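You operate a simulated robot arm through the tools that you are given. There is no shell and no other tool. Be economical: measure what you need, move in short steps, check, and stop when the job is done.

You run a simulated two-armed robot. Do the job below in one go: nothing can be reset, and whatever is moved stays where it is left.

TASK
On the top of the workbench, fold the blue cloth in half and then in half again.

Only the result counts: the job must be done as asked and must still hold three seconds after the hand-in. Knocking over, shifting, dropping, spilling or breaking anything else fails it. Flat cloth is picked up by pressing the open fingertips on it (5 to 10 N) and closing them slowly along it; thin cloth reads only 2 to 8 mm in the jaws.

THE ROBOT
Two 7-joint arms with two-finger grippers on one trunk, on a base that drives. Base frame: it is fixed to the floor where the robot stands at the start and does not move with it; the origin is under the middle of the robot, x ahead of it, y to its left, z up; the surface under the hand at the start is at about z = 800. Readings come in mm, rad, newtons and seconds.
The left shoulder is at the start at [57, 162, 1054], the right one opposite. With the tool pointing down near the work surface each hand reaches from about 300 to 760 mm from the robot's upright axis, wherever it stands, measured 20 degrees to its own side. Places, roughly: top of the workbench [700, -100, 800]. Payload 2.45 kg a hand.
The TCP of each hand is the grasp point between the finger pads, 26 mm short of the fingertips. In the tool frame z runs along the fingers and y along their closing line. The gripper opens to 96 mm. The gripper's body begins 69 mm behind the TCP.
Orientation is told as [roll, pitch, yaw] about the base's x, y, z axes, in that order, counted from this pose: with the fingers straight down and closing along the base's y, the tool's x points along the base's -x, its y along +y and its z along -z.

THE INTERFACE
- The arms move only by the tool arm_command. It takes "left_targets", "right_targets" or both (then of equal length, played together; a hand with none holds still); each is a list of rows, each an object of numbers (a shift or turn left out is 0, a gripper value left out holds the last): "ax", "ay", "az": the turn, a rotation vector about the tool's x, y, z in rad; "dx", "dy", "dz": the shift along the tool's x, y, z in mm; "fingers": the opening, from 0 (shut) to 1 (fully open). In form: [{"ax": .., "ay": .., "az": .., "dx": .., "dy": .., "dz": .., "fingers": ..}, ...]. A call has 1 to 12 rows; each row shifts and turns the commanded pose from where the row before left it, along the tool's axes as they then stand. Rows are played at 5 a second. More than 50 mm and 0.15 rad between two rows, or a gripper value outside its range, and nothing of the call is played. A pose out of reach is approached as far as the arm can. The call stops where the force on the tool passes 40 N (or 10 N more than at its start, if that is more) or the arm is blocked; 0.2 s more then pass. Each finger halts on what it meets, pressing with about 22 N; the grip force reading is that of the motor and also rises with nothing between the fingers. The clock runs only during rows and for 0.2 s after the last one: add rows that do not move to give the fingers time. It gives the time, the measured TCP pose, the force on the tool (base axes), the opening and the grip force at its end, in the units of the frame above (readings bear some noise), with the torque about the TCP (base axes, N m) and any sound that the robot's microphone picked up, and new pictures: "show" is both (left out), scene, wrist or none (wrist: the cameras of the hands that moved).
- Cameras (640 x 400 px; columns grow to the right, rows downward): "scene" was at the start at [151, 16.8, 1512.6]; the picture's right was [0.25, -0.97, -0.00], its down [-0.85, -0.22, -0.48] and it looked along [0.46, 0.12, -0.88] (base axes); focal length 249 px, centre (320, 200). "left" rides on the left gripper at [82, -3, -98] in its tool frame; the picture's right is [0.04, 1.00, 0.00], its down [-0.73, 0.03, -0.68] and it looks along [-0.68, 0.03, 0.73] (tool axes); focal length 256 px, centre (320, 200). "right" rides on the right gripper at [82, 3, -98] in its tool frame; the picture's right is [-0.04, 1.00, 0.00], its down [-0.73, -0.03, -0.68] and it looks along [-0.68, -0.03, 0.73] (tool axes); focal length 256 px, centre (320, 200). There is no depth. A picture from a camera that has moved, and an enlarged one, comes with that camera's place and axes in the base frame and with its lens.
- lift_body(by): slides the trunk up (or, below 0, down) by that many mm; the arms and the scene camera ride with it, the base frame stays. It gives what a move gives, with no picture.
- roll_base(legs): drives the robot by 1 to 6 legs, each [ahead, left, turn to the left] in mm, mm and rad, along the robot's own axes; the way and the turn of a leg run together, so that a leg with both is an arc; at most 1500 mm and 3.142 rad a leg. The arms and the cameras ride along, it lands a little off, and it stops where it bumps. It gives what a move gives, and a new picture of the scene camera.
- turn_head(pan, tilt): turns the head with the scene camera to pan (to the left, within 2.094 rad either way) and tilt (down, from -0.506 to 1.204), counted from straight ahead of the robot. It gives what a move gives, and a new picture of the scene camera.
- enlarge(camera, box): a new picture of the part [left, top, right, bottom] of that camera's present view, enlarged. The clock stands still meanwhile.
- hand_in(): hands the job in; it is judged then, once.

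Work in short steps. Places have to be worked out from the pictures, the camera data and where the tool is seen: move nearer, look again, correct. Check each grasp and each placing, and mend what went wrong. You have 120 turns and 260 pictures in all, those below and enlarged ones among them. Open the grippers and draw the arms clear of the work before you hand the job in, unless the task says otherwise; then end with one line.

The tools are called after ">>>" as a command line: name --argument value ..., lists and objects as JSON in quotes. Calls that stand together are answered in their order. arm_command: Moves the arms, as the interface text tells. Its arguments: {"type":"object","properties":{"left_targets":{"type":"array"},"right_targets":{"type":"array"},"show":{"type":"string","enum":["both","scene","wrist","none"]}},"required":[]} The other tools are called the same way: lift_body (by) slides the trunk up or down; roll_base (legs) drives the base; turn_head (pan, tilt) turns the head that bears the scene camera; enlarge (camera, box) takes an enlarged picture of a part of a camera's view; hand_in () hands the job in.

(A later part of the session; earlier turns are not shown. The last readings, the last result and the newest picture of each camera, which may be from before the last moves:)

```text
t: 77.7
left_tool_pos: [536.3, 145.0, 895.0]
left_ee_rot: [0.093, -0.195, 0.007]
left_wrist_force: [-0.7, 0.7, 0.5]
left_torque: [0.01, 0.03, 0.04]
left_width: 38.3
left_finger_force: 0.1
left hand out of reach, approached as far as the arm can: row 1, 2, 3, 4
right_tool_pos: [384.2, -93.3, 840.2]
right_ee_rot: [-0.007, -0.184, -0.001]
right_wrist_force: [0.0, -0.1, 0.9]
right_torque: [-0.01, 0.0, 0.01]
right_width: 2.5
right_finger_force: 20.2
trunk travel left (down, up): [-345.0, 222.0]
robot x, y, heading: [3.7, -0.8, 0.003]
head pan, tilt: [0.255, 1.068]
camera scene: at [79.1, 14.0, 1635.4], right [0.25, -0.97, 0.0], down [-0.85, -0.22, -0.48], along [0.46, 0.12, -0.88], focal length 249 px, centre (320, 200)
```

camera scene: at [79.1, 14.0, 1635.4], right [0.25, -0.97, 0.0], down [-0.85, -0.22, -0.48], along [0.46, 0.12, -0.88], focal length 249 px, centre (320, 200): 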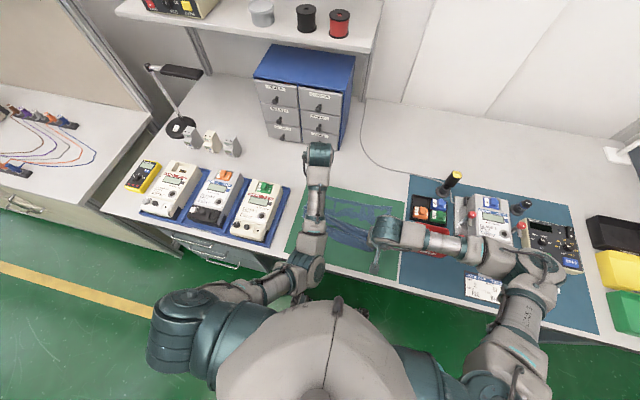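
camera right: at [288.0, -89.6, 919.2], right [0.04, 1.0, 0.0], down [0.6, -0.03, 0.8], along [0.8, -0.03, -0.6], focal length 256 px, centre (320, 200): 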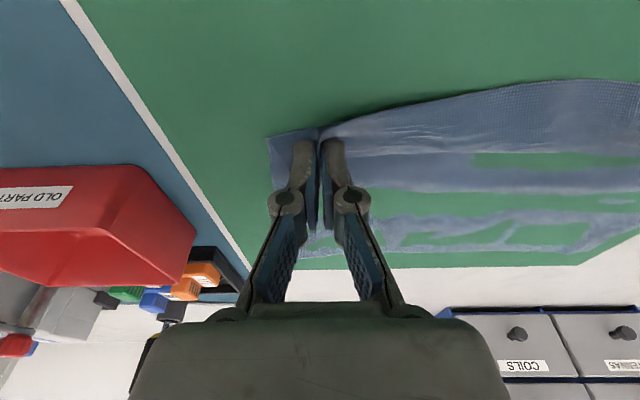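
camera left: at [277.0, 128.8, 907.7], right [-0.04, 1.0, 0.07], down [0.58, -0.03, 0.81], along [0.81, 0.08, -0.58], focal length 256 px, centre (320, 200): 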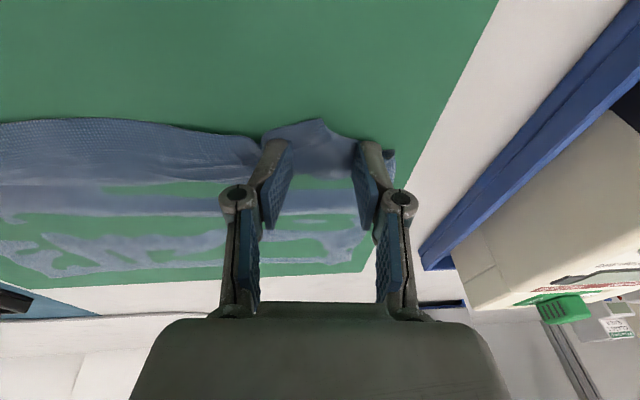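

>>> arm_command --left_targets '[{"dz": -30}, {"dz": -30}, {"dz": -30}, {"dz": -30, "dy": 15}, {"dz": -20, "dy": 30}, {"dy": 35}, {"dy": 35}, {"dy": 35}, {}]' --show "scene"

```text
t: 79.7
left_tool_pos: [584.8, 296.4, 963.3]
left_ee_rot: [0.087, -0.191, 0.002]
left_wrist_force: [0.7, -0.5, 0.2]
left_torque: [0.02, 0.0, -0.02]
left_width: 38.4
left_finger_force: 0.1
left hand out of reach, approached as far as the arm can: row 1, 2, 3, 4, 5
right_tool_pos: [383.7, -91.3, 839.6]
right_ee_rot: [-0.011, -0.183, -0.002]
right_wrist_force: [0.6, -0.3, -2.4]
right_torque: [0.15, 0.0, 0.04]
right_width: 2.7
right_finger_force: 26.6
trunk travel left (down, up): [-345.0, 222.0]
robot x, y, heading: [0.1, 3.7, -0.001]
head pan, tilt: [0.255, 1.068]
camera scene: at [79.9, 15.9, 1635.3], right [0.25, -0.97, 0.0], down [-0.85, -0.22, -0.48], along [0.46, 0.12, -0.88], focal length 249 px, centre (320, 200)
```

scene: 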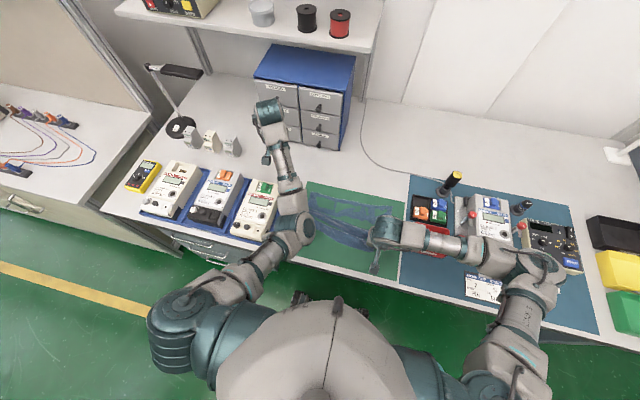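

>>> arm_command --left_targets '[{"dz": -25, "dx": 10}, {"dz": -25, "dx": 10}, {"dy": 30}, {"dy": 30}, {"dy": 30, "dx": 20}, {"dx": 30}, {}, {}, {}]' --show "scene"

```text
t: 81.7
left_tool_pos: [512.9, 389.0, 1001.0]
left_ee_rot: [0.088, -0.19, 0.004]
left_wrist_force: [0.5, 0.3, -0.5]
left_torque: [-0.01, 0.0, 0.02]
left_width: 38.5
left_finger_force: 0.0
left hand out of reach, approached as far as the arm can: row 2
right_tool_pos: [383.9, -91.2, 839.2]
right_ee_rot: [-0.009, -0.183, -0.002]
right_wrist_force: [-0.8, -0.6, 3.4]
right_torque: [-0.06, 0.01, 0.01]
right_width: 2.6
right_finger_force: 25.8
trunk travel left (down, up): [-345.0, 222.0]
robot x, y, heading: [-2.3, 0.4, -0.003]
head pan, tilt: [0.255, 1.068]
camera scene: at [79.5, 17.0, 1635.3], right [0.25, -0.97, 0.0], down [-0.85, -0.22, -0.48], along [0.46, 0.12, -0.88], focal length 249 px, centre (320, 200)
```

scene: 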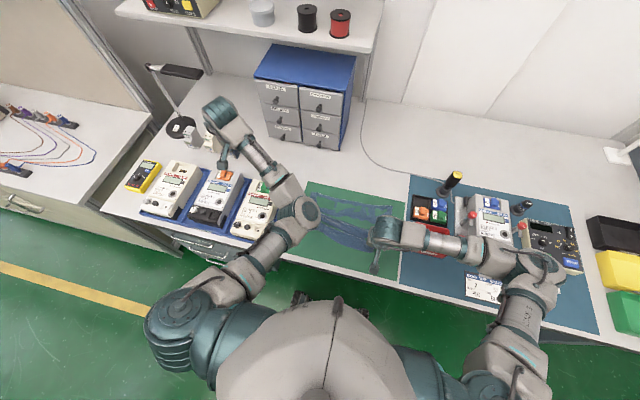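

I bring the left hand back to its starting posture relative to the shoulders and level it.

>>> arm_command --left_targets '[{"ay": 0.095, "ax": 0.044}, {"ay": 0.095, "ax": 0.044}, {"dz": -40}, {"dz": -40}, {"dx": 30, "dy": -30}, {"dx": 30, "dy": -30}, {"dx": 30, "dy": -30}, {"dx": 20, "dy": -25}, {}, {}]' --show "scene"

```text
t: 83.8
left_tool_pos: [492.8, 377.3, 1082.4]
left_ee_rot: [-0.002, -0.001, 0.012]
left_wrist_force: [-0.3, -0.3, 0.1]
left_torque: [-0.03, -0.01, 0.0]
left_width: 38.4
left_finger_force: 0.0
left hand out of reach, approached as far as the arm can: row 5, 6, 7, 8
right_tool_pos: [385.0, -92.3, 839.3]
right_ee_rot: [-0.009, -0.183, -0.002]
right_wrist_force: [0.5, -2.8, -1.4]
right_torque: [0.13, 0.01, 0.07]
right_width: 3.6
right_finger_force: 18.0
trunk travel left (down, up): [-345.0, 222.0]
robot x, y, heading: [0.5, 3.9, -0.003]
head pan, tilt: [0.255, 1.068]
camera scene: at [79.8, 16.1, 1635.4], right [0.25, -0.97, 0.0], down [-0.85, -0.22, -0.48], along [0.46, 0.12, -0.88], focal length 249 px, centre (320, 200)
```

scene: 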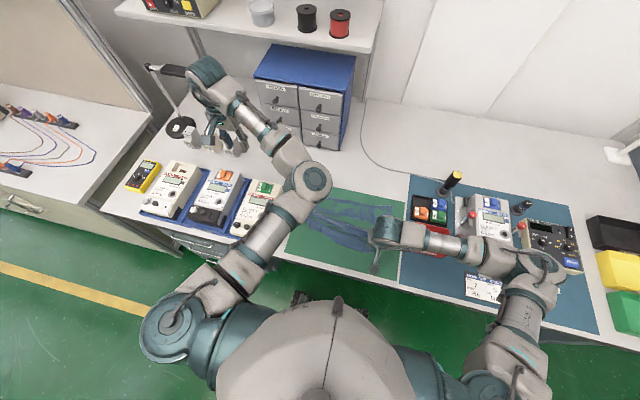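

The elbow is still on the wrong side. I swing the left arm out to the free space on the left, keeping clear of the lamp, to let the elbow turn over.

>>> arm_command --left_targets '[{"dx": 25, "dy": 20, "dz": -10}, {"dx": 25, "dy": 35, "dz": -10}, {"dx": 25, "dy": 40, "dz": -10}, {"dx": 25, "dy": 40}, {"dx": 25, "dy": 40}, {"dx": 25, "dy": 40}, {}]' --show "scene"

```text
t: 85.5
left_tool_pos: [339.3, 589.3, 1108.2]
left_ee_rot: [-0.004, 0.0, 0.011]
left_wrist_force: [0.2, -0.2, -0.2]
left_torque: [0.0, 0.01, -0.04]
left_width: 38.0
left_finger_force: 0.1
right_tool_pos: [384.5, -93.5, 838.5]
right_ee_rot: [-0.011, -0.182, -0.001]
right_wrist_force: [0.1, 0.4, 0.3]
right_torque: [0.01, 0.03, 0.01]
right_width: 2.0
right_finger_force: 19.3
trunk travel left (down, up): [-345.0, 222.0]
robot x, y, heading: [2.6, -1.1, -0.002]
head pan, tilt: [0.255, 1.068]
camera scene: at [79.7, 19.8, 1635.3], right [0.25, -0.97, 0.0], down [-0.85, -0.22, -0.48], along [0.46, 0.12, -0.88], focal length 249 px, centre (320, 200)
```

scene: 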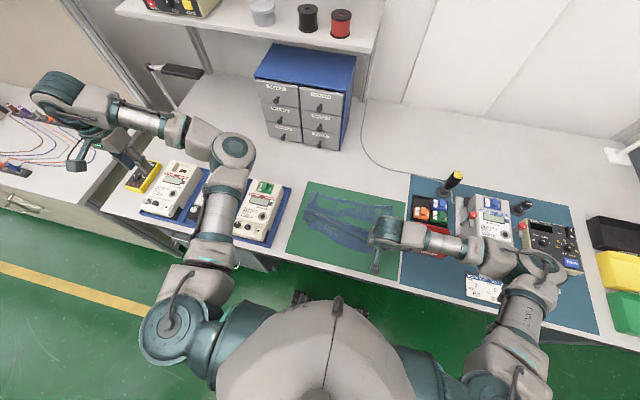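

>>> arm_command --left_targets '[{"dx": 30, "dy": 35}, {"dx": 30, "dy": 35}, {"dx": 30, "dy": 35}, {"dx": 30, "dy": 35}, {"dx": 30, "dy": 35}, {"dx": 30, "dy": 20}, {}]' --show "scene"

```text
t: 87.0
left_tool_pos: [156.2, 782.6, 1109.5]
left_ee_rot: [-0.003, 0.0, 0.012]
left_wrist_force: [0.0, 0.2, -0.7]
left_torque: [-0.01, 0.01, 0.02]
left_width: 38.4
left_finger_force: 0.1
right_tool_pos: [386.1, -90.9, 838.7]
right_ee_rot: [-0.009, -0.181, -0.001]
right_wrist_force: [0.6, 0.5, 2.0]
right_torque: [0.01, 0.0, 0.01]
right_width: 2.1
right_finger_force: 25.3
trunk travel left (down, up): [-345.0, 222.0]
robot x, y, heading: [1.5, 4.4, 0.004]
head pan, tilt: [0.255, 1.068]
camera scene: at [78.8, 22.8, 1635.3], right [0.25, -0.97, 0.0], down [-0.85, -0.22, -0.48], along [0.46, 0.12, -0.88], focal length 249 px, centre (320, 200)
```

scene: 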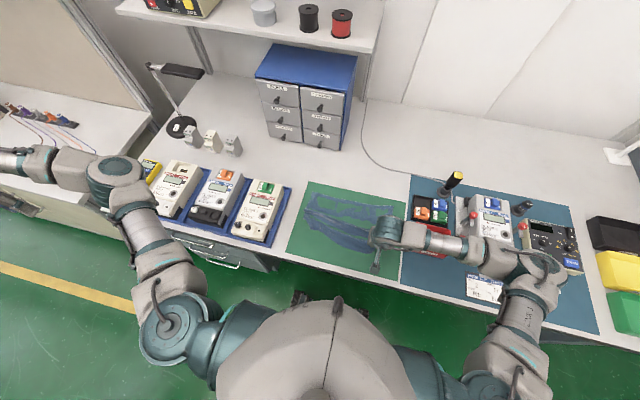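

>>> arm_command --left_targets '[{"dx": -25, "dy": 20}, {"dx": -30, "dy": 20}, {"dx": -30, "dy": 15}, {"dx": -30, "dy": 0}, {"dx": -30, "dy": -15}, {"dx": -30, "dy": -20}, {}, {}]' --show "scene"

```text
t: 88.8
left_tool_pos: [330.5, 805.5, 1107.3]
left_ee_rot: [-0.004, 0.001, 0.012]
left_wrist_force: [-1.4, 0.2, -1.2]
left_torque: [0.01, -0.01, 0.05]
left_width: 38.6
left_finger_force: 0.2
right_tool_pos: [384.6, -90.0, 839.0]
right_ee_rot: [-0.01, -0.182, -0.001]
right_wrist_force: [2.2, -2.6, 3.3]
right_torque: [-0.01, 0.07, -0.01]
right_width: 3.7
right_finger_force: 20.0
trunk travel left (down, up): [-345.0, 222.0]
robot x, y, heading: [-0.3, 0.3, 0.001]
head pan, tilt: [0.255, 1.068]
camera scene: at [78.6, 22.3, 1635.3], right [0.25, -0.97, 0.0], down [-0.85, -0.22, -0.48], along [0.46, 0.12, -0.88], focal length 249 px, centre (320, 200)
```

scene: 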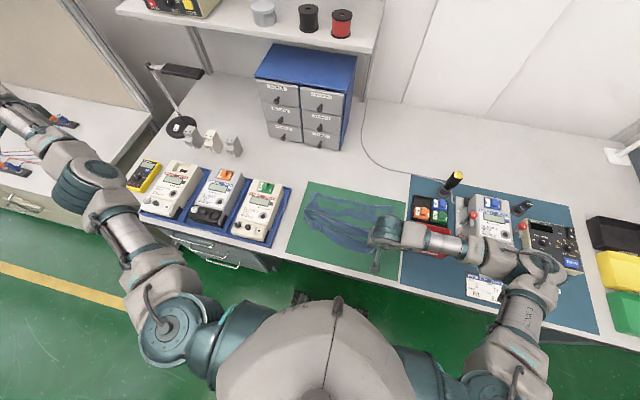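

The arm is nearly straight now. I bring the hand round forward and right, so the elbow ends up on the outside.

>>> arm_command --left_targets '[{"dx": -30, "dy": -20}, {"dx": -30, "dy": -25}, {"dx": -30, "dy": -30}, {"dx": -20, "dy": -35}, {"dx": 0, "dy": -40}, {"dx": 0, "dy": -40}, {}]' --show "scene"

```text
t: 90.5
left_tool_pos: [443.6, 614.0, 1108.4]
left_ee_rot: [-0.001, -0.001, 0.014]
left_wrist_force: [-0.9, 0.1, -0.1]
left_torque: [0.0, -0.03, 0.0]
left_width: 38.3
left_finger_force: 0.1
right_tool_pos: [384.4, -91.6, 840.3]
right_ee_rot: [-0.009, -0.185, -0.001]
right_wrist_force: [-0.8, 0.3, -0.8]
right_torque: [0.08, -0.03, 0.02]
right_width: 3.4
right_finger_force: 20.5
trunk travel left (down, up): [-345.0, 222.0]
robot x, y, heading: [-0.0, -2.1, -0.003]
head pan, tilt: [0.255, 1.068]
camera scene: at [79.4, 16.5, 1635.4], right [0.25, -0.97, 0.0], down [-0.85, -0.22, -0.48], along [0.46, 0.12, -0.88], focal length 249 px, centre (320, 200)
```

scene: 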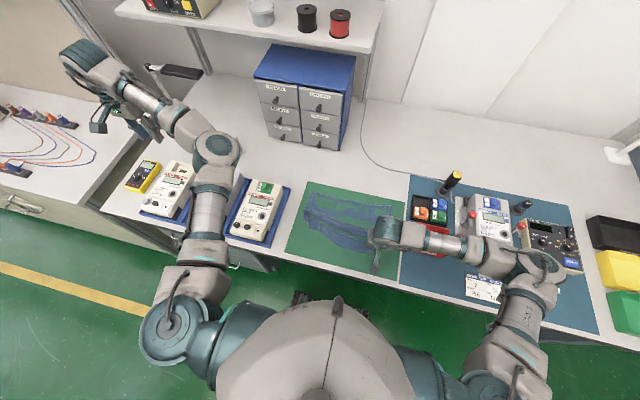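

The elbow is still inside. I test whether it drifts by itself to a better posture when I just wait with a yaw turn.

>>> arm_command --left_targets '[{"az": 0.15}, {"az": 0.15}, {"az": 0.15}, {"az": 0.15}, {"az": 0.15}, {"az": 0.15}, {}, {}, {}, {}]' --show "scene"

```text
t: 92.7
left_tool_pos: [444.3, 615.3, 1109.8]
left_ee_rot: [-0.002, -0.004, -0.885]
left_wrist_force: [-0.1, 0.1, 0.2]
left_torque: [-0.02, -0.01, 0.01]
left_width: 38.4
left_finger_force: 0.1
right_tool_pos: [384.3, -91.4, 838.8]
right_ee_rot: [-0.009, -0.184, -0.003]
right_wrist_force: [0.6, -0.8, -0.3]
right_torque: [-0.01, 0.01, -0.01]
right_width: 2.1
right_finger_force: 19.9
trunk travel left (down, up): [-345.0, 222.0]
robot x, y, heading: [-0.3, 1.5, 0.001]
head pan, tilt: [0.255, 1.068]
camera scene: at [79.7, 18.6, 1635.3], right [0.25, -0.97, 0.0], down [-0.85, -0.22, -0.48], along [0.46, 0.12, -0.88], focal length 249 px, centre (320, 200)
```

scene: 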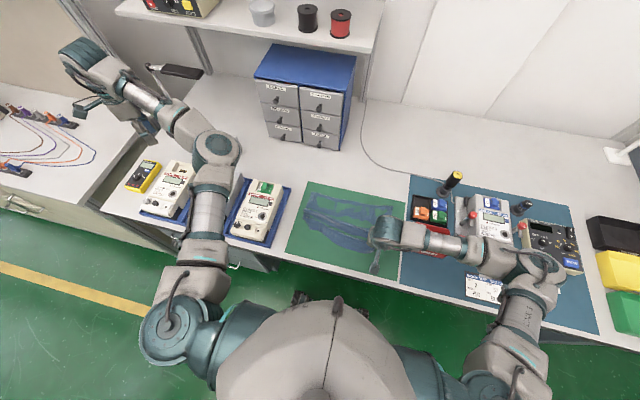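

Yaw only turns the wrist. I bring the hand closer at the free left side and then yaw it the other way toward its limit, so the elbow is forced to swing.

>>> arm_command --left_targets '[{"az": -0.15}, {"az": -0.15}, {"az": -0.15}, {"az": -0.15}, {"az": -0.15}, {"az": -0.13}, {"dx": 38, "dy": -20}, {"dx": 38, "dy": -20}, {"dx": 38, "dy": -20}, {"dx": 38, "dy": -20}, {"dx": 38, "dy": -20}, {}]' --show "none"

>>> arm_command --left_targets '[{"az": -0.15}, {"az": -0.15}, {"az": -0.15}, {"az": -0.15}, {"az": -0.15}, {"az": -0.15}, {"az": -0.15}, {"az": -0.15}, {}]' --show "scene"

```text
t: 95.2
left_tool_pos: [252.8, 516.7, 1110.5]
left_ee_rot: [-0.003, 0.0, -0.008]
left_wrist_force: [-0.8, 0.3, -0.4]
left_torque: [0.05, 0.01, -0.04]
left_width: 38.5
left_finger_force: 0.1
right_tool_pos: [385.6, -91.5, 838.9]
right_ee_rot: [-0.011, -0.181, -0.004]
right_wrist_force: [0.0, 1.1, -1.0]
right_torque: [-0.16, -0.01, 0.0]
right_width: 1.1
right_finger_force: 21.2
trunk travel left (down, up): [-345.0, 222.0]
robot x, y, heading: [4.4, -0.3, 0.001]
head pan, tilt: [0.255, 1.068]
```

```text
t: 97.2
left_tool_pos: [252.4, 514.7, 1110.8]
left_ee_rot: [-0.001, 0.001, 1.194]
left_wrist_force: [0.8, 0.0, -0.2]
left_torque: [0.0, 0.0, 0.02]
left_width: 38.6
left_finger_force: 0.1
right_tool_pos: [384.4, -90.9, 838.3]
right_ee_rot: [-0.011, -0.181, -0.002]
right_wrist_force: [0.0, -0.3, 0.5]
right_torque: [-0.01, -0.05, 0.0]
right_width: 3.6
right_finger_force: 18.9
trunk travel left (down, up): [-345.0, 222.0]
robot x, y, heading: [-0.7, 1.2, -0.0]
head pan, tilt: [0.255, 1.068]
camera scene: at [79.0, 17.2, 1635.4], right [0.25, -0.97, 0.0], down [-0.85, -0.22, -0.48], along [0.46, 0.12, -0.88], focal length 249 px, centre (320, 200)
```

scene: 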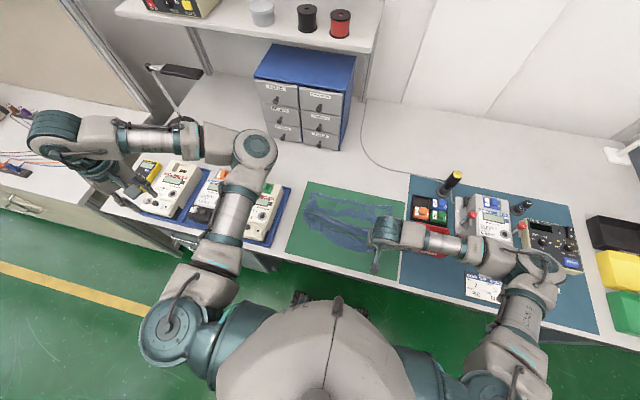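

>>> arm_command --left_targets '[{"az": 0.15}, {"az": 0.15}, {"az": 0.15}, {"az": 0.15}, {"az": 0.15}, {"az": 0.15}, {"az": 0.15}, {"az": 0.14}, {"dy": -40}, {"dy": -40}, {"dy": -40}, {}]' --show "scene"

```text
t: 99.8
left_tool_pos: [252.3, 393.6, 1110.6]
left_ee_rot: [-0.003, -0.003, 0.002]
left_wrist_force: [0.1, -0.1, 0.3]
left_torque: [-0.06, -0.02, 0.04]
left_width: 38.5
left_finger_force: 0.0
right_tool_pos: [384.8, -90.9, 839.1]
right_ee_rot: [-0.01, -0.185, -0.001]
right_wrist_force: [0.9, 0.8, -2.1]
right_torque: [0.11, 0.03, -0.01]
right_width: 3.3
right_finger_force: 20.0
trunk travel left (down, up): [-345.0, 222.0]
robot x, y, heading: [0.2, 1.5, 0.0]
head pan, tilt: [0.255, 1.068]
camera scene: at [79.1, 16.2, 1635.4], right [0.25, -0.97, 0.0], down [-0.85, -0.22, -0.48], along [0.46, 0.12, -0.88], focal length 249 px, centre (320, 200)
```

scene: 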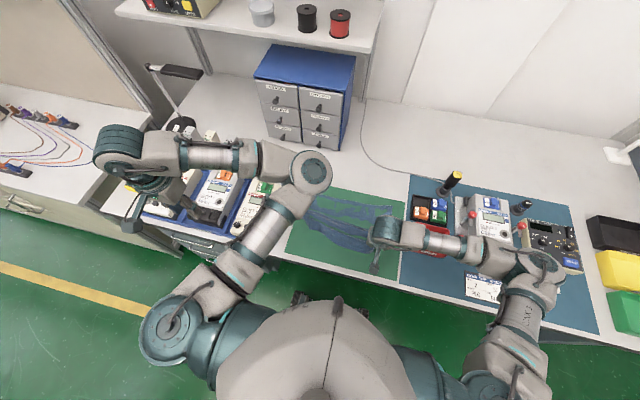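

I can turn the elbow over with a loop left → down → front. I need room for it, so I first release the cloth with the right hand and raise it.

>>> arm_command --right_targets '[{"dz": 8}, {"fingers": 0.15}, {"fingers": 0.4}, {}, {"dz": -30}, {"dz": -40}, {"dz": -40}, {"dz": -40, "dx": -20}, {"ay": 0.09}, {"ay": 0.09}, {}]' --show "scene"

```text
t: 102.2
left_tool_pos: [251.7, 392.8, 1110.8]
left_ee_rot: [-0.003, -0.001, 0.002]
left_wrist_force: [-0.3, -0.7, -0.2]
left_torque: [0.0, 0.0, 0.02]
left_width: 38.6
left_finger_force: 0.0
right_tool_pos: [380.1, -91.2, 983.1]
right_ee_rot: [-0.01, -0.002, -0.005]
right_wrist_force: [-0.4, 0.5, 0.3]
right_torque: [0.0, 0.02, 0.0]
right_width: 38.3
right_finger_force: 0.1
trunk travel left (down, up): [-345.0, 222.0]
robot x, y, heading: [0.6, 4.4, 0.001]
head pan, tilt: [0.255, 1.068]
camera scene: at [78.9, 15.8, 1635.4], right [0.25, -0.97, 0.0], down [-0.85, -0.22, -0.48], along [0.46, 0.12, -0.88], focal length 249 px, centre (320, 200)
```

scene: 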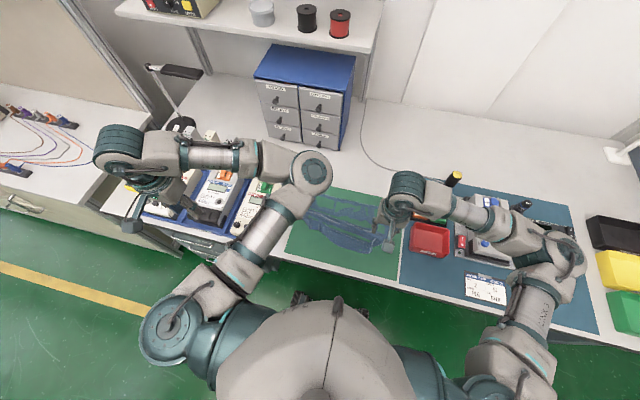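

>>> roll_base --legs '[[-350, 0, 0]]'

```text
t: 104.5
left_tool_pos: [-101.5, 393.0, 1111.3]
left_ee_rot: [-0.002, 0.001, 0.007]
left_wrist_force: [0.6, -0.2, 0.5]
left_torque: [0.04, -0.04, 0.02]
left_width: 38.2
left_finger_force: 0.1
right_tool_pos: [28.0, -91.3, 982.0]
right_ee_rot: [-0.009, -0.001, 0.003]
right_wrist_force: [-1.0, 0.4, -0.1]
right_torque: [-0.01, 0.0, -0.03]
right_width: 38.0
right_finger_force: 0.1
trunk travel left (down, up): [-345.0, 222.0]
robot x, y, heading: [-351.0, 4.6, 0.01]
head pan, tilt: [0.255, 1.068]
camera scene: at [-272.7, 15.1, 1635.3], right [0.26, -0.97, 0.0], down [-0.85, -0.22, -0.48], along [0.46, 0.12, -0.88], focal length 249 px, centre (320, 200)
```

scene: 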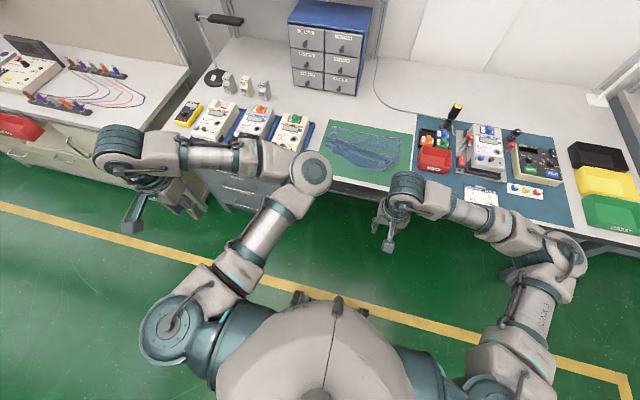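

Free space now. First leg of the loop: hand to the left side.

>>> arm_command --left_targets '[{"dx": 30, "dy": 38}, {"dx": 30, "dy": 38}, {"dx": 30, "dy": 38}, {"dx": 30, "dy": 38}, {"dx": 30, "dy": 38}, {"dx": 30, "dy": 38}, {"dz": 45}, {"dz": 45}, {"dz": 45}, {"dz": 45}, {"dz": 45}, {}]' --show "scene"

```text
t: 107.1
left_tool_pos: [-288.6, 621.3, 882.8]
left_ee_rot: [-0.001, -0.004, 0.006]
left_wrist_force: [-0.2, 0.0, -0.6]
left_torque: [0.03, 0.0, -0.01]
left_width: 38.1
left_finger_force: 0.0
right_tool_pos: [24.6, -89.7, 983.7]
right_ee_rot: [-0.012, -0.005, 0.001]
right_wrist_force: [0.2, 0.2, 0.8]
right_torque: [0.01, -0.01, -0.05]
right_width: 38.5
right_finger_force: 0.1
trunk travel left (down, up): [-345.0, 222.0]
robot x, y, heading: [-352.6, -1.0, 0.004]
head pan, tilt: [0.255, 1.068]
camera scene: at [-274.8, 19.7, 1635.4], right [0.26, -0.97, 0.0], down [-0.85, -0.23, -0.48], along [0.46, 0.12, -0.88], focal length 249 px, centre (320, 200)
```

scene: 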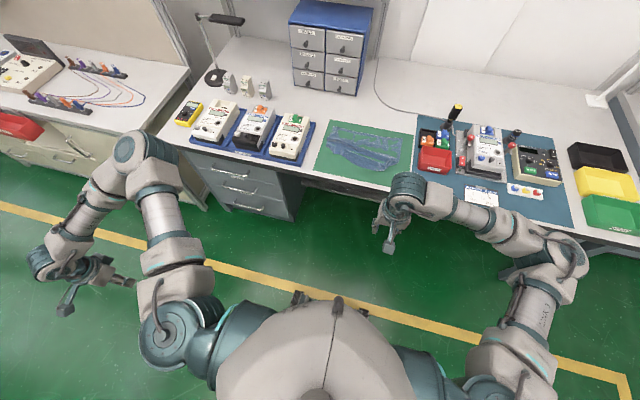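

>>> arm_command --left_targets '[{"dz": 38, "dy": -30}, {"dz": 38, "dy": -30}, {"dz": 38, "dy": -30}, {"dz": 38, "dy": -30}, {"dz": 38, "dy": -30}, {"dz": 38, "dy": -30}, {}]' --show "scene"

```text
t: 108.7
left_tool_pos: [-282.6, 436.5, 656.4]
left_ee_rot: [-0.001, -0.005, 0.007]
left_wrist_force: [0.4, 0.5, -0.2]
left_torque: [0.02, -0.01, -0.01]
left_width: 38.3
left_finger_force: 0.0
right_tool_pos: [24.6, -90.6, 983.9]
right_ee_rot: [-0.007, -0.004, 0.001]
right_wrist_force: [0.0, 1.1, 0.1]
right_torque: [0.02, -0.01, -0.02]
right_width: 38.3
right_finger_force: 0.1
trunk travel left (down, up): [-345.0, 222.0]
robot x, y, heading: [-352.6, -0.2, 0.005]
head pan, tilt: [0.255, 1.068]
camera scene: at [-274.6, 15.0, 1635.5], right [0.26, -0.97, 0.0], down [-0.85, -0.22, -0.48], along [0.46, 0.12, -0.88], focal length 249 px, centre (320, 200)
```

scene: 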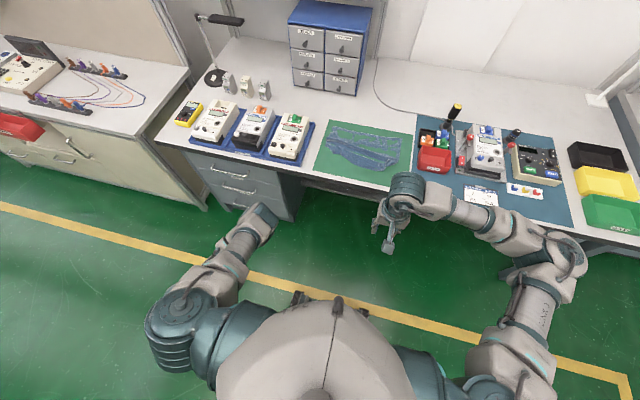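

>>> arm_command --left_targets '[{"dx": -40, "dy": -10}, {"dx": -40, "dy": -10}, {"dx": -40, "dy": -10}, {"dx": -40, "dy": -10}, {"dx": -40, "dy": -10, "dz": -20}, {"dx": -40, "dy": -10, "dz": -25}, {"dx": -40, "dz": -25}, {"dx": -30, "dz": -35}, {"dx": -20, "dz": -40}, {"dx": -10, "dz": -45}, {}]' --show "scene"

```text
t: 111.1
left_tool_pos: [56.7, 380.7, 850.1]
left_ee_rot: [-0.002, -0.003, 0.006]
left_wrist_force: [0.0, 0.1, -0.4]
left_torque: [-0.01, 0.0, -0.04]
left_width: 38.3
left_finger_force: 0.3
right_tool_pos: [24.4, -90.5, 983.1]
right_ee_rot: [-0.009, -0.004, 0.002]
right_wrist_force: [1.0, 0.4, 0.0]
right_torque: [0.02, 0.01, 0.0]
right_width: 38.5
right_finger_force: 0.1
trunk travel left (down, up): [-345.0, 222.0]
robot x, y, heading: [-351.9, -2.7, 0.002]
head pan, tilt: [0.255, 1.068]
camera scene: at [-272.5, 14.9, 1635.3], right [0.26, -0.97, 0.0], down [-0.85, -0.22, -0.48], along [0.46, 0.12, -0.88], focal length 249 px, centre (320, 200)
```

scene: 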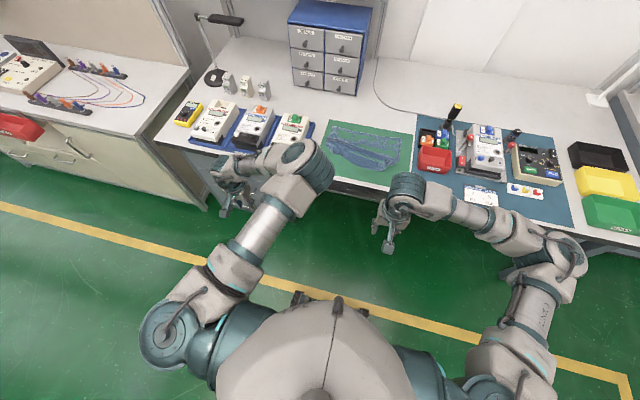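

The elbow moved up somewhat. I go round the loop again, wider.

>>> arm_command --left_targets '[{"dx": 15, "dz": -45}, {"dx": 15, "dz": -45}, {"dx": 20, "dy": 30, "dz": -30}, {"dx": 30, "dy": 38}, {"dx": 30, "dy": 38}, {"dx": 30, "dy": 38}, {"dx": 35, "dy": 33}, {"dx": 40, "dy": 28}, {"dx": 40, "dy": 25}, {"dx": 45}, {"dx": 45}, {}]' --show "scene"

>>> arm_command --left_targets '[{"dx": 40}, {"dx": 20, "dz": 45}, {"dz": 48}, {"dz": 48}, {"dz": 48}, {"dz": 45, "dy": -15}, {"dz": 38, "dy": -30}, {"dz": 38, "dy": -30}, {"dz": 38, "dy": -30}, {"dz": 38, "dy": -30}, {"dz": 30, "dy": -35}, {}]' --show "scene"

```text
t: 113.7
left_tool_pos: [-291.3, 609.9, 966.3]
left_ee_rot: [-0.001, -0.003, 0.007]
left_wrist_force: [-0.1, 0.9, -0.3]
left_torque: [0.01, 0.02, 0.03]
left_width: 38.6
left_finger_force: 0.0
right_tool_pos: [24.0, -89.6, 984.6]
right_ee_rot: [-0.008, -0.003, 0.0]
right_wrist_force: [0.4, -0.4, -0.6]
right_torque: [-0.02, 0.01, 0.03]
right_width: 38.3
right_finger_force: 0.1
trunk travel left (down, up): [-345.0, 222.0]
robot x, y, heading: [-350.0, 2.1, 0.005]
head pan, tilt: [0.255, 1.068]
camera scene: at [-273.7, 18.5, 1635.3], right [0.26, -0.97, 0.0], down [-0.85, -0.23, -0.48], along [0.46, 0.12, -0.88], focal length 249 px, centre (320, 200)
```

scene: 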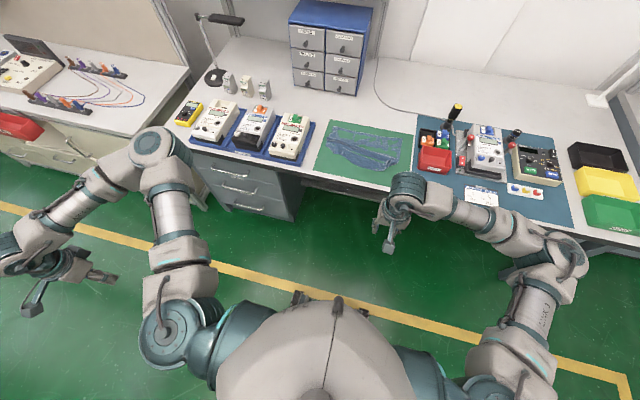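

```text
t: 116.3
left_tool_pos: [-351.4, 435.4, 550.4]
left_ee_rot: [-0.002, -0.004, 0.007]
left_wrist_force: [-1.3, 0.2, -0.5]
left_torque: [0.02, -0.01, 0.03]
left_width: 38.4
left_finger_force: 0.2
right_tool_pos: [24.5, -91.3, 984.3]
right_ee_rot: [-0.009, -0.005, 0.003]
right_wrist_force: [0.5, 0.2, -0.4]
right_torque: [0.04, 0.01, -0.04]
right_width: 38.4
right_finger_force: 0.0
trunk travel left (down, up): [-345.0, 222.0]
robot x, y, heading: [-353.9, 1.4, 0.006]
head pan, tilt: [0.255, 1.068]
camera scene: at [-275.0, 14.6, 1635.5], right [0.26, -0.97, 0.0], down [-0.85, -0.22, -0.48], along [0.46, 0.12, -0.88], focal length 249 px, centre (320, 200)
```

scene: 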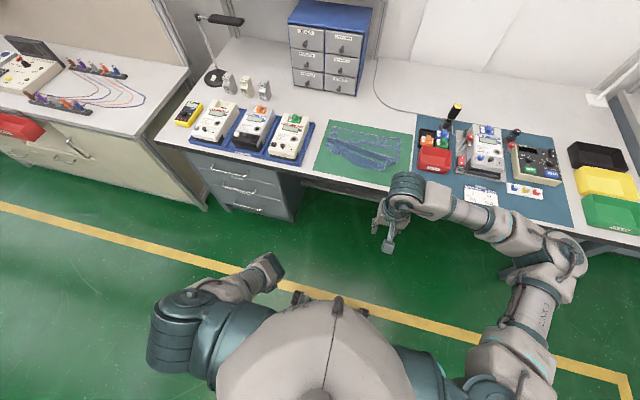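

The elbow points forward with the arm hanging. In this pose a yaw of the hand should also turn the elbow outward, so I yaw it left.

>>> arm_command --left_targets '[{"az": -0.15, "dy": -15}, {"az": -0.15, "dy": -15}, {"az": -0.15, "dy": -15}, {"az": -0.15}, {"az": -0.15}, {"az": -0.15}, {"az": -0.15}, {"az": -0.15}, {"az": -0.15}, {"az": -0.15}, {"az": -0.15}, {"az": -0.15}]' --show "scene"

```text
t: 118.9
left_tool_pos: [-342.4, 394.1, 552.0]
left_ee_rot: [-0.003, 0.003, 1.808]
left_wrist_force: [0.3, -0.4, -0.7]
left_torque: [-0.01, 0.0, 0.01]
left_width: 38.5
left_finger_force: 0.1
right_tool_pos: [23.8, -89.4, 983.1]
right_ee_rot: [-0.009, -0.006, 0.004]
right_wrist_force: [1.2, -1.0, 0.0]
right_torque: [-0.01, 0.06, 0.0]
right_width: 38.3
right_finger_force: 0.0
trunk travel left (down, up): [-345.0, 222.0]
robot x, y, heading: [-356.0, -1.7, 0.004]
head pan, tilt: [0.255, 1.068]
camera scene: at [-275.7, 15.2, 1635.5], right [0.26, -0.97, 0.0], down [-0.85, -0.22, -0.48], along [0.46, 0.12, -0.88], focal length 249 px, centre (320, 200)
```

scene: 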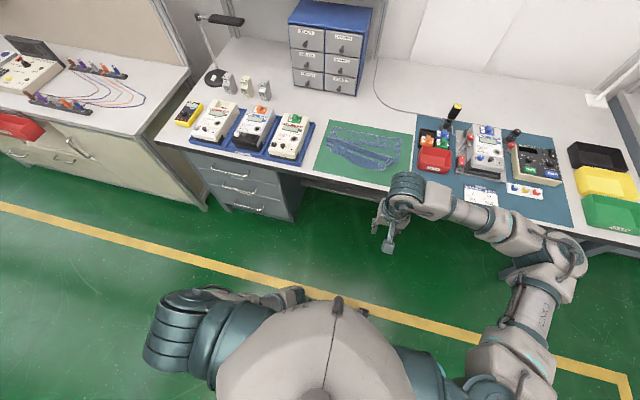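

The elbow went further in, so I yaw the other way.

>>> arm_command --left_targets '[{"az": 0.15}, {"az": 0.15}, {"az": 0.15}, {"az": 0.15}, {"az": 0.15}, {"az": 0.15}, {"az": 0.15}, {"az": 0.15}, {"az": 0.15}, {"az": 0.15}, {"az": 0.15}, {"az": 0.15}]' --show "none"

>>> arm_command --left_targets '[{"az": 0.15}, {"az": 0.15}, {"az": 0.15}, {"az": 0.15}, {"az": 0.15}, {"az": 0.15}, {"az": 0.15}, {"az": 0.15}, {"az": 0.15}, {"az": 0.15}, {"az": 0.15}, {"az": 0.15}]' --show "scene"

```text
t: 121.5
left_tool_pos: [-341.4, 394.8, 551.6]
left_ee_rot: [-0.003, -0.004, 0.003]
left_wrist_force: [0.1, 0.8, 0.0]
left_torque: [0.04, 0.04, 0.01]
left_width: 38.3
left_finger_force: 0.0
right_tool_pos: [22.9, -91.1, 984.0]
right_ee_rot: [-0.008, -0.005, 0.001]
right_wrist_force: [-0.3, -0.2, 0.2]
right_torque: [0.02, 0.03, -0.02]
right_width: 38.4
right_finger_force: 0.0
trunk travel left (down, up): [-345.0, 222.0]
robot x, y, heading: [-349.7, 1.3, 0.007]
head pan, tilt: [0.255, 1.068]
```

```text
t: 124.1
left_tool_pos: [-340.3, 422.6, 541.3]
left_ee_rot: [0.005, -0.001, -1.792]
left_wrist_force: [0.6, -0.1, 0.4]
left_torque: [0.02, 0.01, 0.0]
left_width: 38.4
left_finger_force: 0.0
left hand out of reach, approached as far as the arm can: row 7, 8, 9
right_tool_pos: [24.6, -89.5, 985.1]
right_ee_rot: [-0.008, -0.004, 0.003]
right_wrist_force: [0.2, -0.2, 0.4]
right_torque: [-0.01, 0.0, 0.0]
right_width: 38.2
right_finger_force: 0.1
trunk travel left (down, up): [-345.0, 222.0]
robot x, y, heading: [-350.0, 0.9, 0.007]
head pan, tilt: [0.255, 1.068]
camera scene: at [-278.1, 16.6, 1635.6], right [0.26, -0.97, 0.0], down [-0.85, -0.23, -0.48], along [0.46, 0.12, -0.88], focal length 249 px, centre (320, 200)
```

scene: 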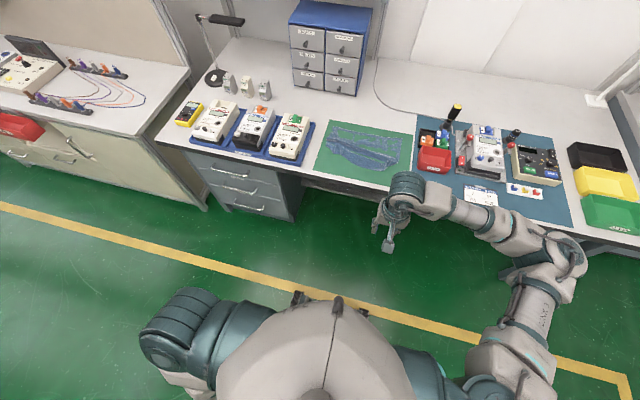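

The elbow has swung behind and to the outside. Now I bring the hand forward and up, keeping this yaw for the moment.

>>> arm_command --left_targets '[{"dx": 8.7, "dy": 39}, {"dx": 8.7, "dy": 39}, {"dx": 8.7, "dy": 39}, {"dx": 8.7, "dy": 39}, {"dx": 6.5, "dy": 29, "dz": -35}, {"dx": 6.5, "dy": 29, "dz": -35}, {"dx": 6.5, "dy": 29, "dz": -35}, {"dx": 6.5, "dy": 29, "dz": -35}, {"dx": 4.3, "dy": 20, "dz": -44}, {"dx": 4.3, "dy": 20, "dz": -44}, {"dz": -45}, {"dz": -45}]' --show "scene"

```text
t: 126.7
left_tool_pos: [-22.0, 424.1, 862.9]
left_ee_rot: [0.002, -0.003, -1.791]
left_wrist_force: [0.6, -0.3, -0.2]
left_torque: [0.0, -0.02, 0.0]
left_width: 38.6
left_finger_force: 0.1
right_tool_pos: [24.0, -89.7, 984.0]
right_ee_rot: [-0.008, -0.007, 0.003]
right_wrist_force: [-0.3, 0.1, -0.1]
right_torque: [-0.02, -0.01, -0.01]
right_width: 38.4
right_finger_force: 0.1
trunk travel left (down, up): [-345.0, 222.0]
robot x, y, heading: [-353.0, -3.7, 0.005]
head pan, tilt: [0.255, 1.068]
camera scene: at [-275.1, 17.8, 1635.4], right [0.26, -0.97, 0.0], down [-0.85, -0.23, -0.48], along [0.46, 0.12, -0.88], focal length 249 px, centre (320, 200)
```

scene: 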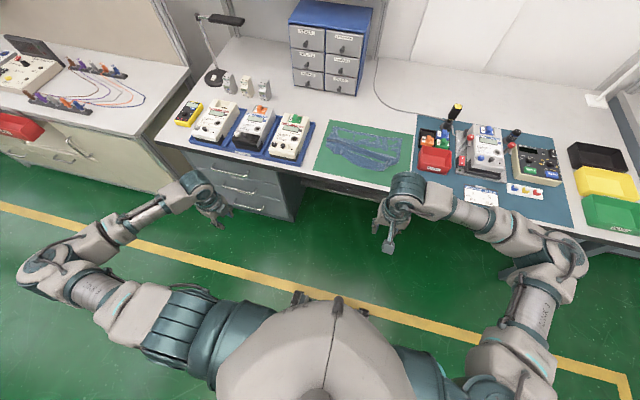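

The elbow is out again, as on the right arm. I yaw the hand back to zero and then raise it.

>>> arm_command --left_targets '[{"az": -0.15}, {"az": -0.15}, {"az": -0.15}, {"az": -0.15}, {"az": -0.15}, {"az": -0.15}, {"az": -0.15}, {"az": -0.15}, {"az": -0.15}, {"az": -0.15}, {"az": -0.15}, {"az": -0.141}]' --show "none"

>>> arm_command --left_targets '[{"dz": -40, "dy": -30}, {"dz": -40, "dy": -30}, {"dz": -40, "dy": -30, "dx": -10}, {"dx": -40, "dy": -25}, {"dx": -40, "dy": -25}, {}]' --show "scene"

```text
t: 129.3
left_tool_pos: [-22.4, 423.9, 859.9]
left_ee_rot: [-0.002, -0.004, -0.001]
left_wrist_force: [0.3, 0.5, 0.5]
left_torque: [0.01, 0.02, 0.02]
left_width: 38.3
left_finger_force: 0.0
right_tool_pos: [24.6, -89.7, 983.8]
right_ee_rot: [-0.01, -0.006, 0.003]
right_wrist_force: [1.2, 0.5, -1.0]
right_torque: [0.01, 0.0, 0.01]
right_width: 38.6
right_finger_force: 0.1
trunk travel left (down, up): [-345.0, 222.0]
robot x, y, heading: [-353.7, 0.9, -0.001]
head pan, tilt: [0.255, 1.068]
```

```text
refused: row 3 steps farther than a row can; nothing moved
```

>>> arm_command --left_targets '[{"dz": -35, "dy": -25}, {"dz": -35, "dy": -25}, {"dz": -35, "dy": -25}, {"dz": -35, "dy": -20}, {"dx": -35, "dy": -25}, {"dx": -35, "dy": -25}, {}]' --show "scene"

```text
t: 130.9
left_tool_pos: [45.7, 277.0, 1001.8]
left_ee_rot: [-0.003, -0.006, 0.0]
left_wrist_force: [-0.2, 0.5, -1.3]
left_torque: [-0.02, 0.0, 0.0]
left_width: 38.5
left_finger_force: 0.0
right_tool_pos: [23.1, -91.1, 984.7]
right_ee_rot: [-0.008, -0.006, 0.002]
right_wrist_force: [0.2, 0.1, 0.8]
right_torque: [0.01, -0.03, 0.0]
right_width: 38.4
right_finger_force: 0.1
trunk travel left (down, up): [-345.0, 222.0]
robot x, y, heading: [-352.3, 2.0, 0.008]
head pan, tilt: [0.255, 1.068]
camera scene: at [-274.9, 16.3, 1635.5], right [0.26, -0.97, 0.0], down [-0.85, -0.22, -0.48], along [0.46, 0.12, -0.88], focal length 249 px, centre (320, 200)
```

scene: 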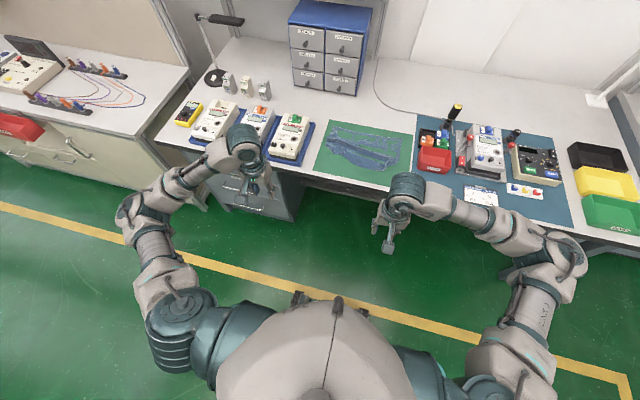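

Recovered. Now I look at the cloth.

>>> enlarge --camera "scene" --box '[300, 100, 430, 200]'

```text
4.00 times, centred on (365, 150) of scene
camera zoom: at [-274.9, 16.3, 1635.5], right [0.26, -0.97, 0.0], down [-0.85, -0.22, -0.48], along [0.46, 0.12, -0.88], focal length 997 px, centre (140, 400)
```

zoom: 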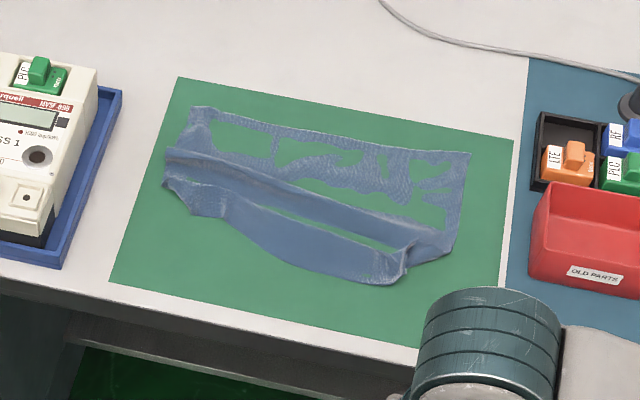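

The far half lies flat; the near half has a pleat, with the near-left corner at about (427,169) and the near-right at about (356,-83). I drive forward 230 mm to a comfortable working distance.

>>> roll_base --legs '[[230, 0, 0]]'

>>> enlarge --camera "scene" --box '[290, 120, 430, 230]'

```text
t: 132.7
left_tool_pos: [273.1, 278.0, 1000.9]
left_ee_rot: [-0.001, -0.003, -0.003]
left_wrist_force: [0.3, -1.0, -0.4]
left_torque: [0.0, 0.04, 0.02]
left_width: 38.4
left_finger_force: 0.1
right_tool_pos: [251.2, -88.7, 984.2]
right_ee_rot: [-0.006, -0.006, 0.0]
right_wrist_force: [0.0, 0.2, 0.5]
right_torque: [-0.02, 0.0, 0.0]
right_width: 38.3
right_finger_force: 0.1
trunk travel left (down, up): [-345.0, 222.0]
robot x, y, heading: [-129.2, -1.2, 0.006]
head pan, tilt: [0.255, 1.068]
camera scene: at [-47.6, 17.6, 1635.4], right [0.26, -0.97, 0.0], down [-0.85, -0.22, -0.48], along [0.46, 0.12, -0.88], focal length 249 px, centre (320, 200)
```

scene: 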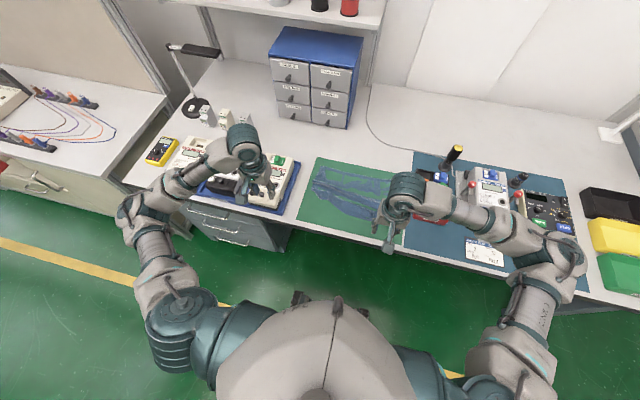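

```text
3.64 times, centred on (360, 175) of scene
camera zoom: at [-47.6, 17.6, 1635.4], right [0.26, -0.97, 0.0], down [-0.85, -0.22, -0.48], along [0.46, 0.12, -0.88], focal length 906 px, centre (174, 291)
```

zoom: 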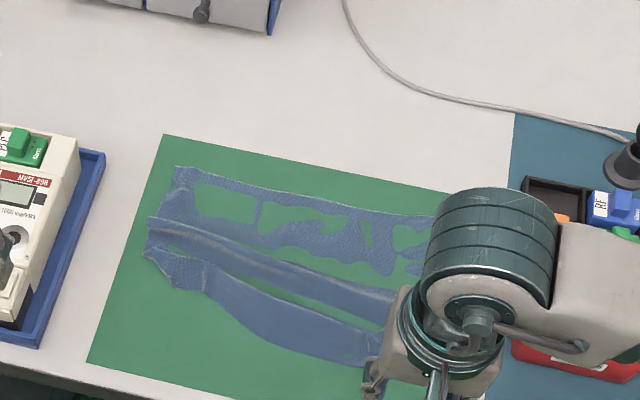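

I move both hands over the near corners to look with the wrist cameras.

>>> arm_command --left_targets '[{"dy": -40}, {"dy": -40}, {"dy": -38}, {"dx": -40}, {"dx": -40}, {"dx": -20, "dz": 30}, {"dz": 40}, {}]' --right_targets '[{"dx": -30}, {"dx": -30}, {"dx": -20}, {"dz": 30}, {"dz": 25}, {}, {}, {}]' --show "wrist"

```text
t: 134.4
left_tool_pos: [372.2, 159.6, 934.9]
left_ee_rot: [-0.001, -0.008, -0.003]
left_wrist_force: [0.5, -0.1, 0.9]
left_torque: [-0.02, 0.0, -0.04]
left_width: 38.4
left_finger_force: 0.0
right_tool_pos: [330.3, -88.1, 930.5]
right_ee_rot: [-0.009, -0.008, 0.0]
right_wrist_force: [-1.4, 0.8, 0.0]
right_torque: [-0.02, -0.01, -0.03]
right_width: 38.3
right_finger_force: 0.0
trunk travel left (down, up): [-345.0, 222.0]
robot x, y, heading: [-127.6, 1.6, 0.004]
head pan, tilt: [0.255, 1.068]
camera right: at [247.5, -84.0, 1026.9], right [0.04, 1.0, -0.01], down [0.73, -0.02, 0.68], along [0.68, -0.03, -0.73], focal length 256 px, centre (320, 200)
camera left: at [290.2, 158.3, 1032.1], right [-0.04, 1.0, 0.0], down [0.73, 0.03, 0.68], along [0.68, 0.02, -0.73], focal length 256 px, centre (320, 200)
```

right: 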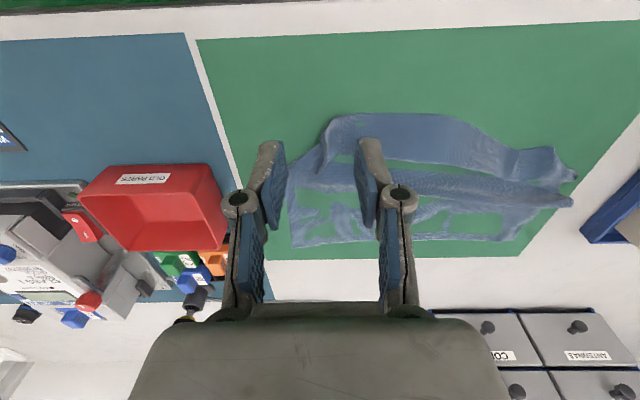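
left: 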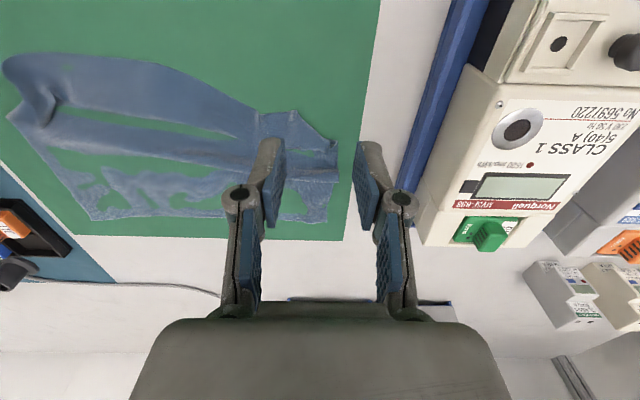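

>>> enlarge --camera "left" --box '[200, 60, 400, 240]'

>>> enlarge --camera "right" --box '[250, 90, 600, 270]'

```text
2.22 times, centred on (300, 150) of left
camera zoom: at [290.2, 158.3, 1032.1], right [-0.04, 1.0, 0.0], down [0.73, 0.03, 0.68], along [0.68, 0.02, -0.73], focal length 569 px, centre (364, 311)
```

zoom: 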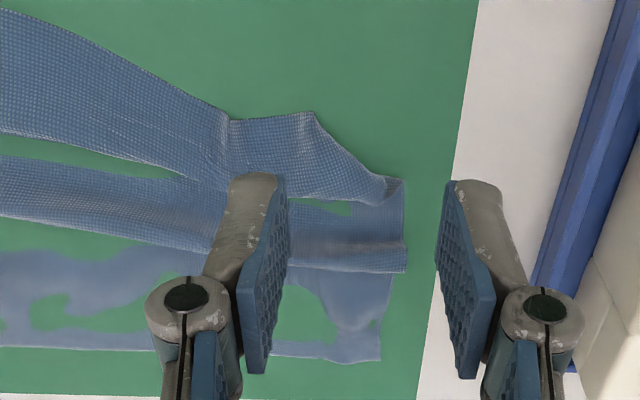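

```text
1.83 times, centred on (425, 180) of right
camera zoom: at [247.5, -84.0, 1026.9], right [0.04, 1.0, -0.01], down [0.73, -0.02, 0.68], along [0.68, -0.03, -0.73], focal length 468 px, centre (128, 237)
```

zoom: 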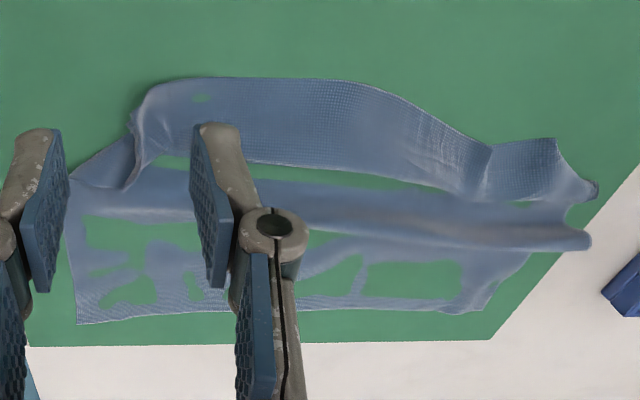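

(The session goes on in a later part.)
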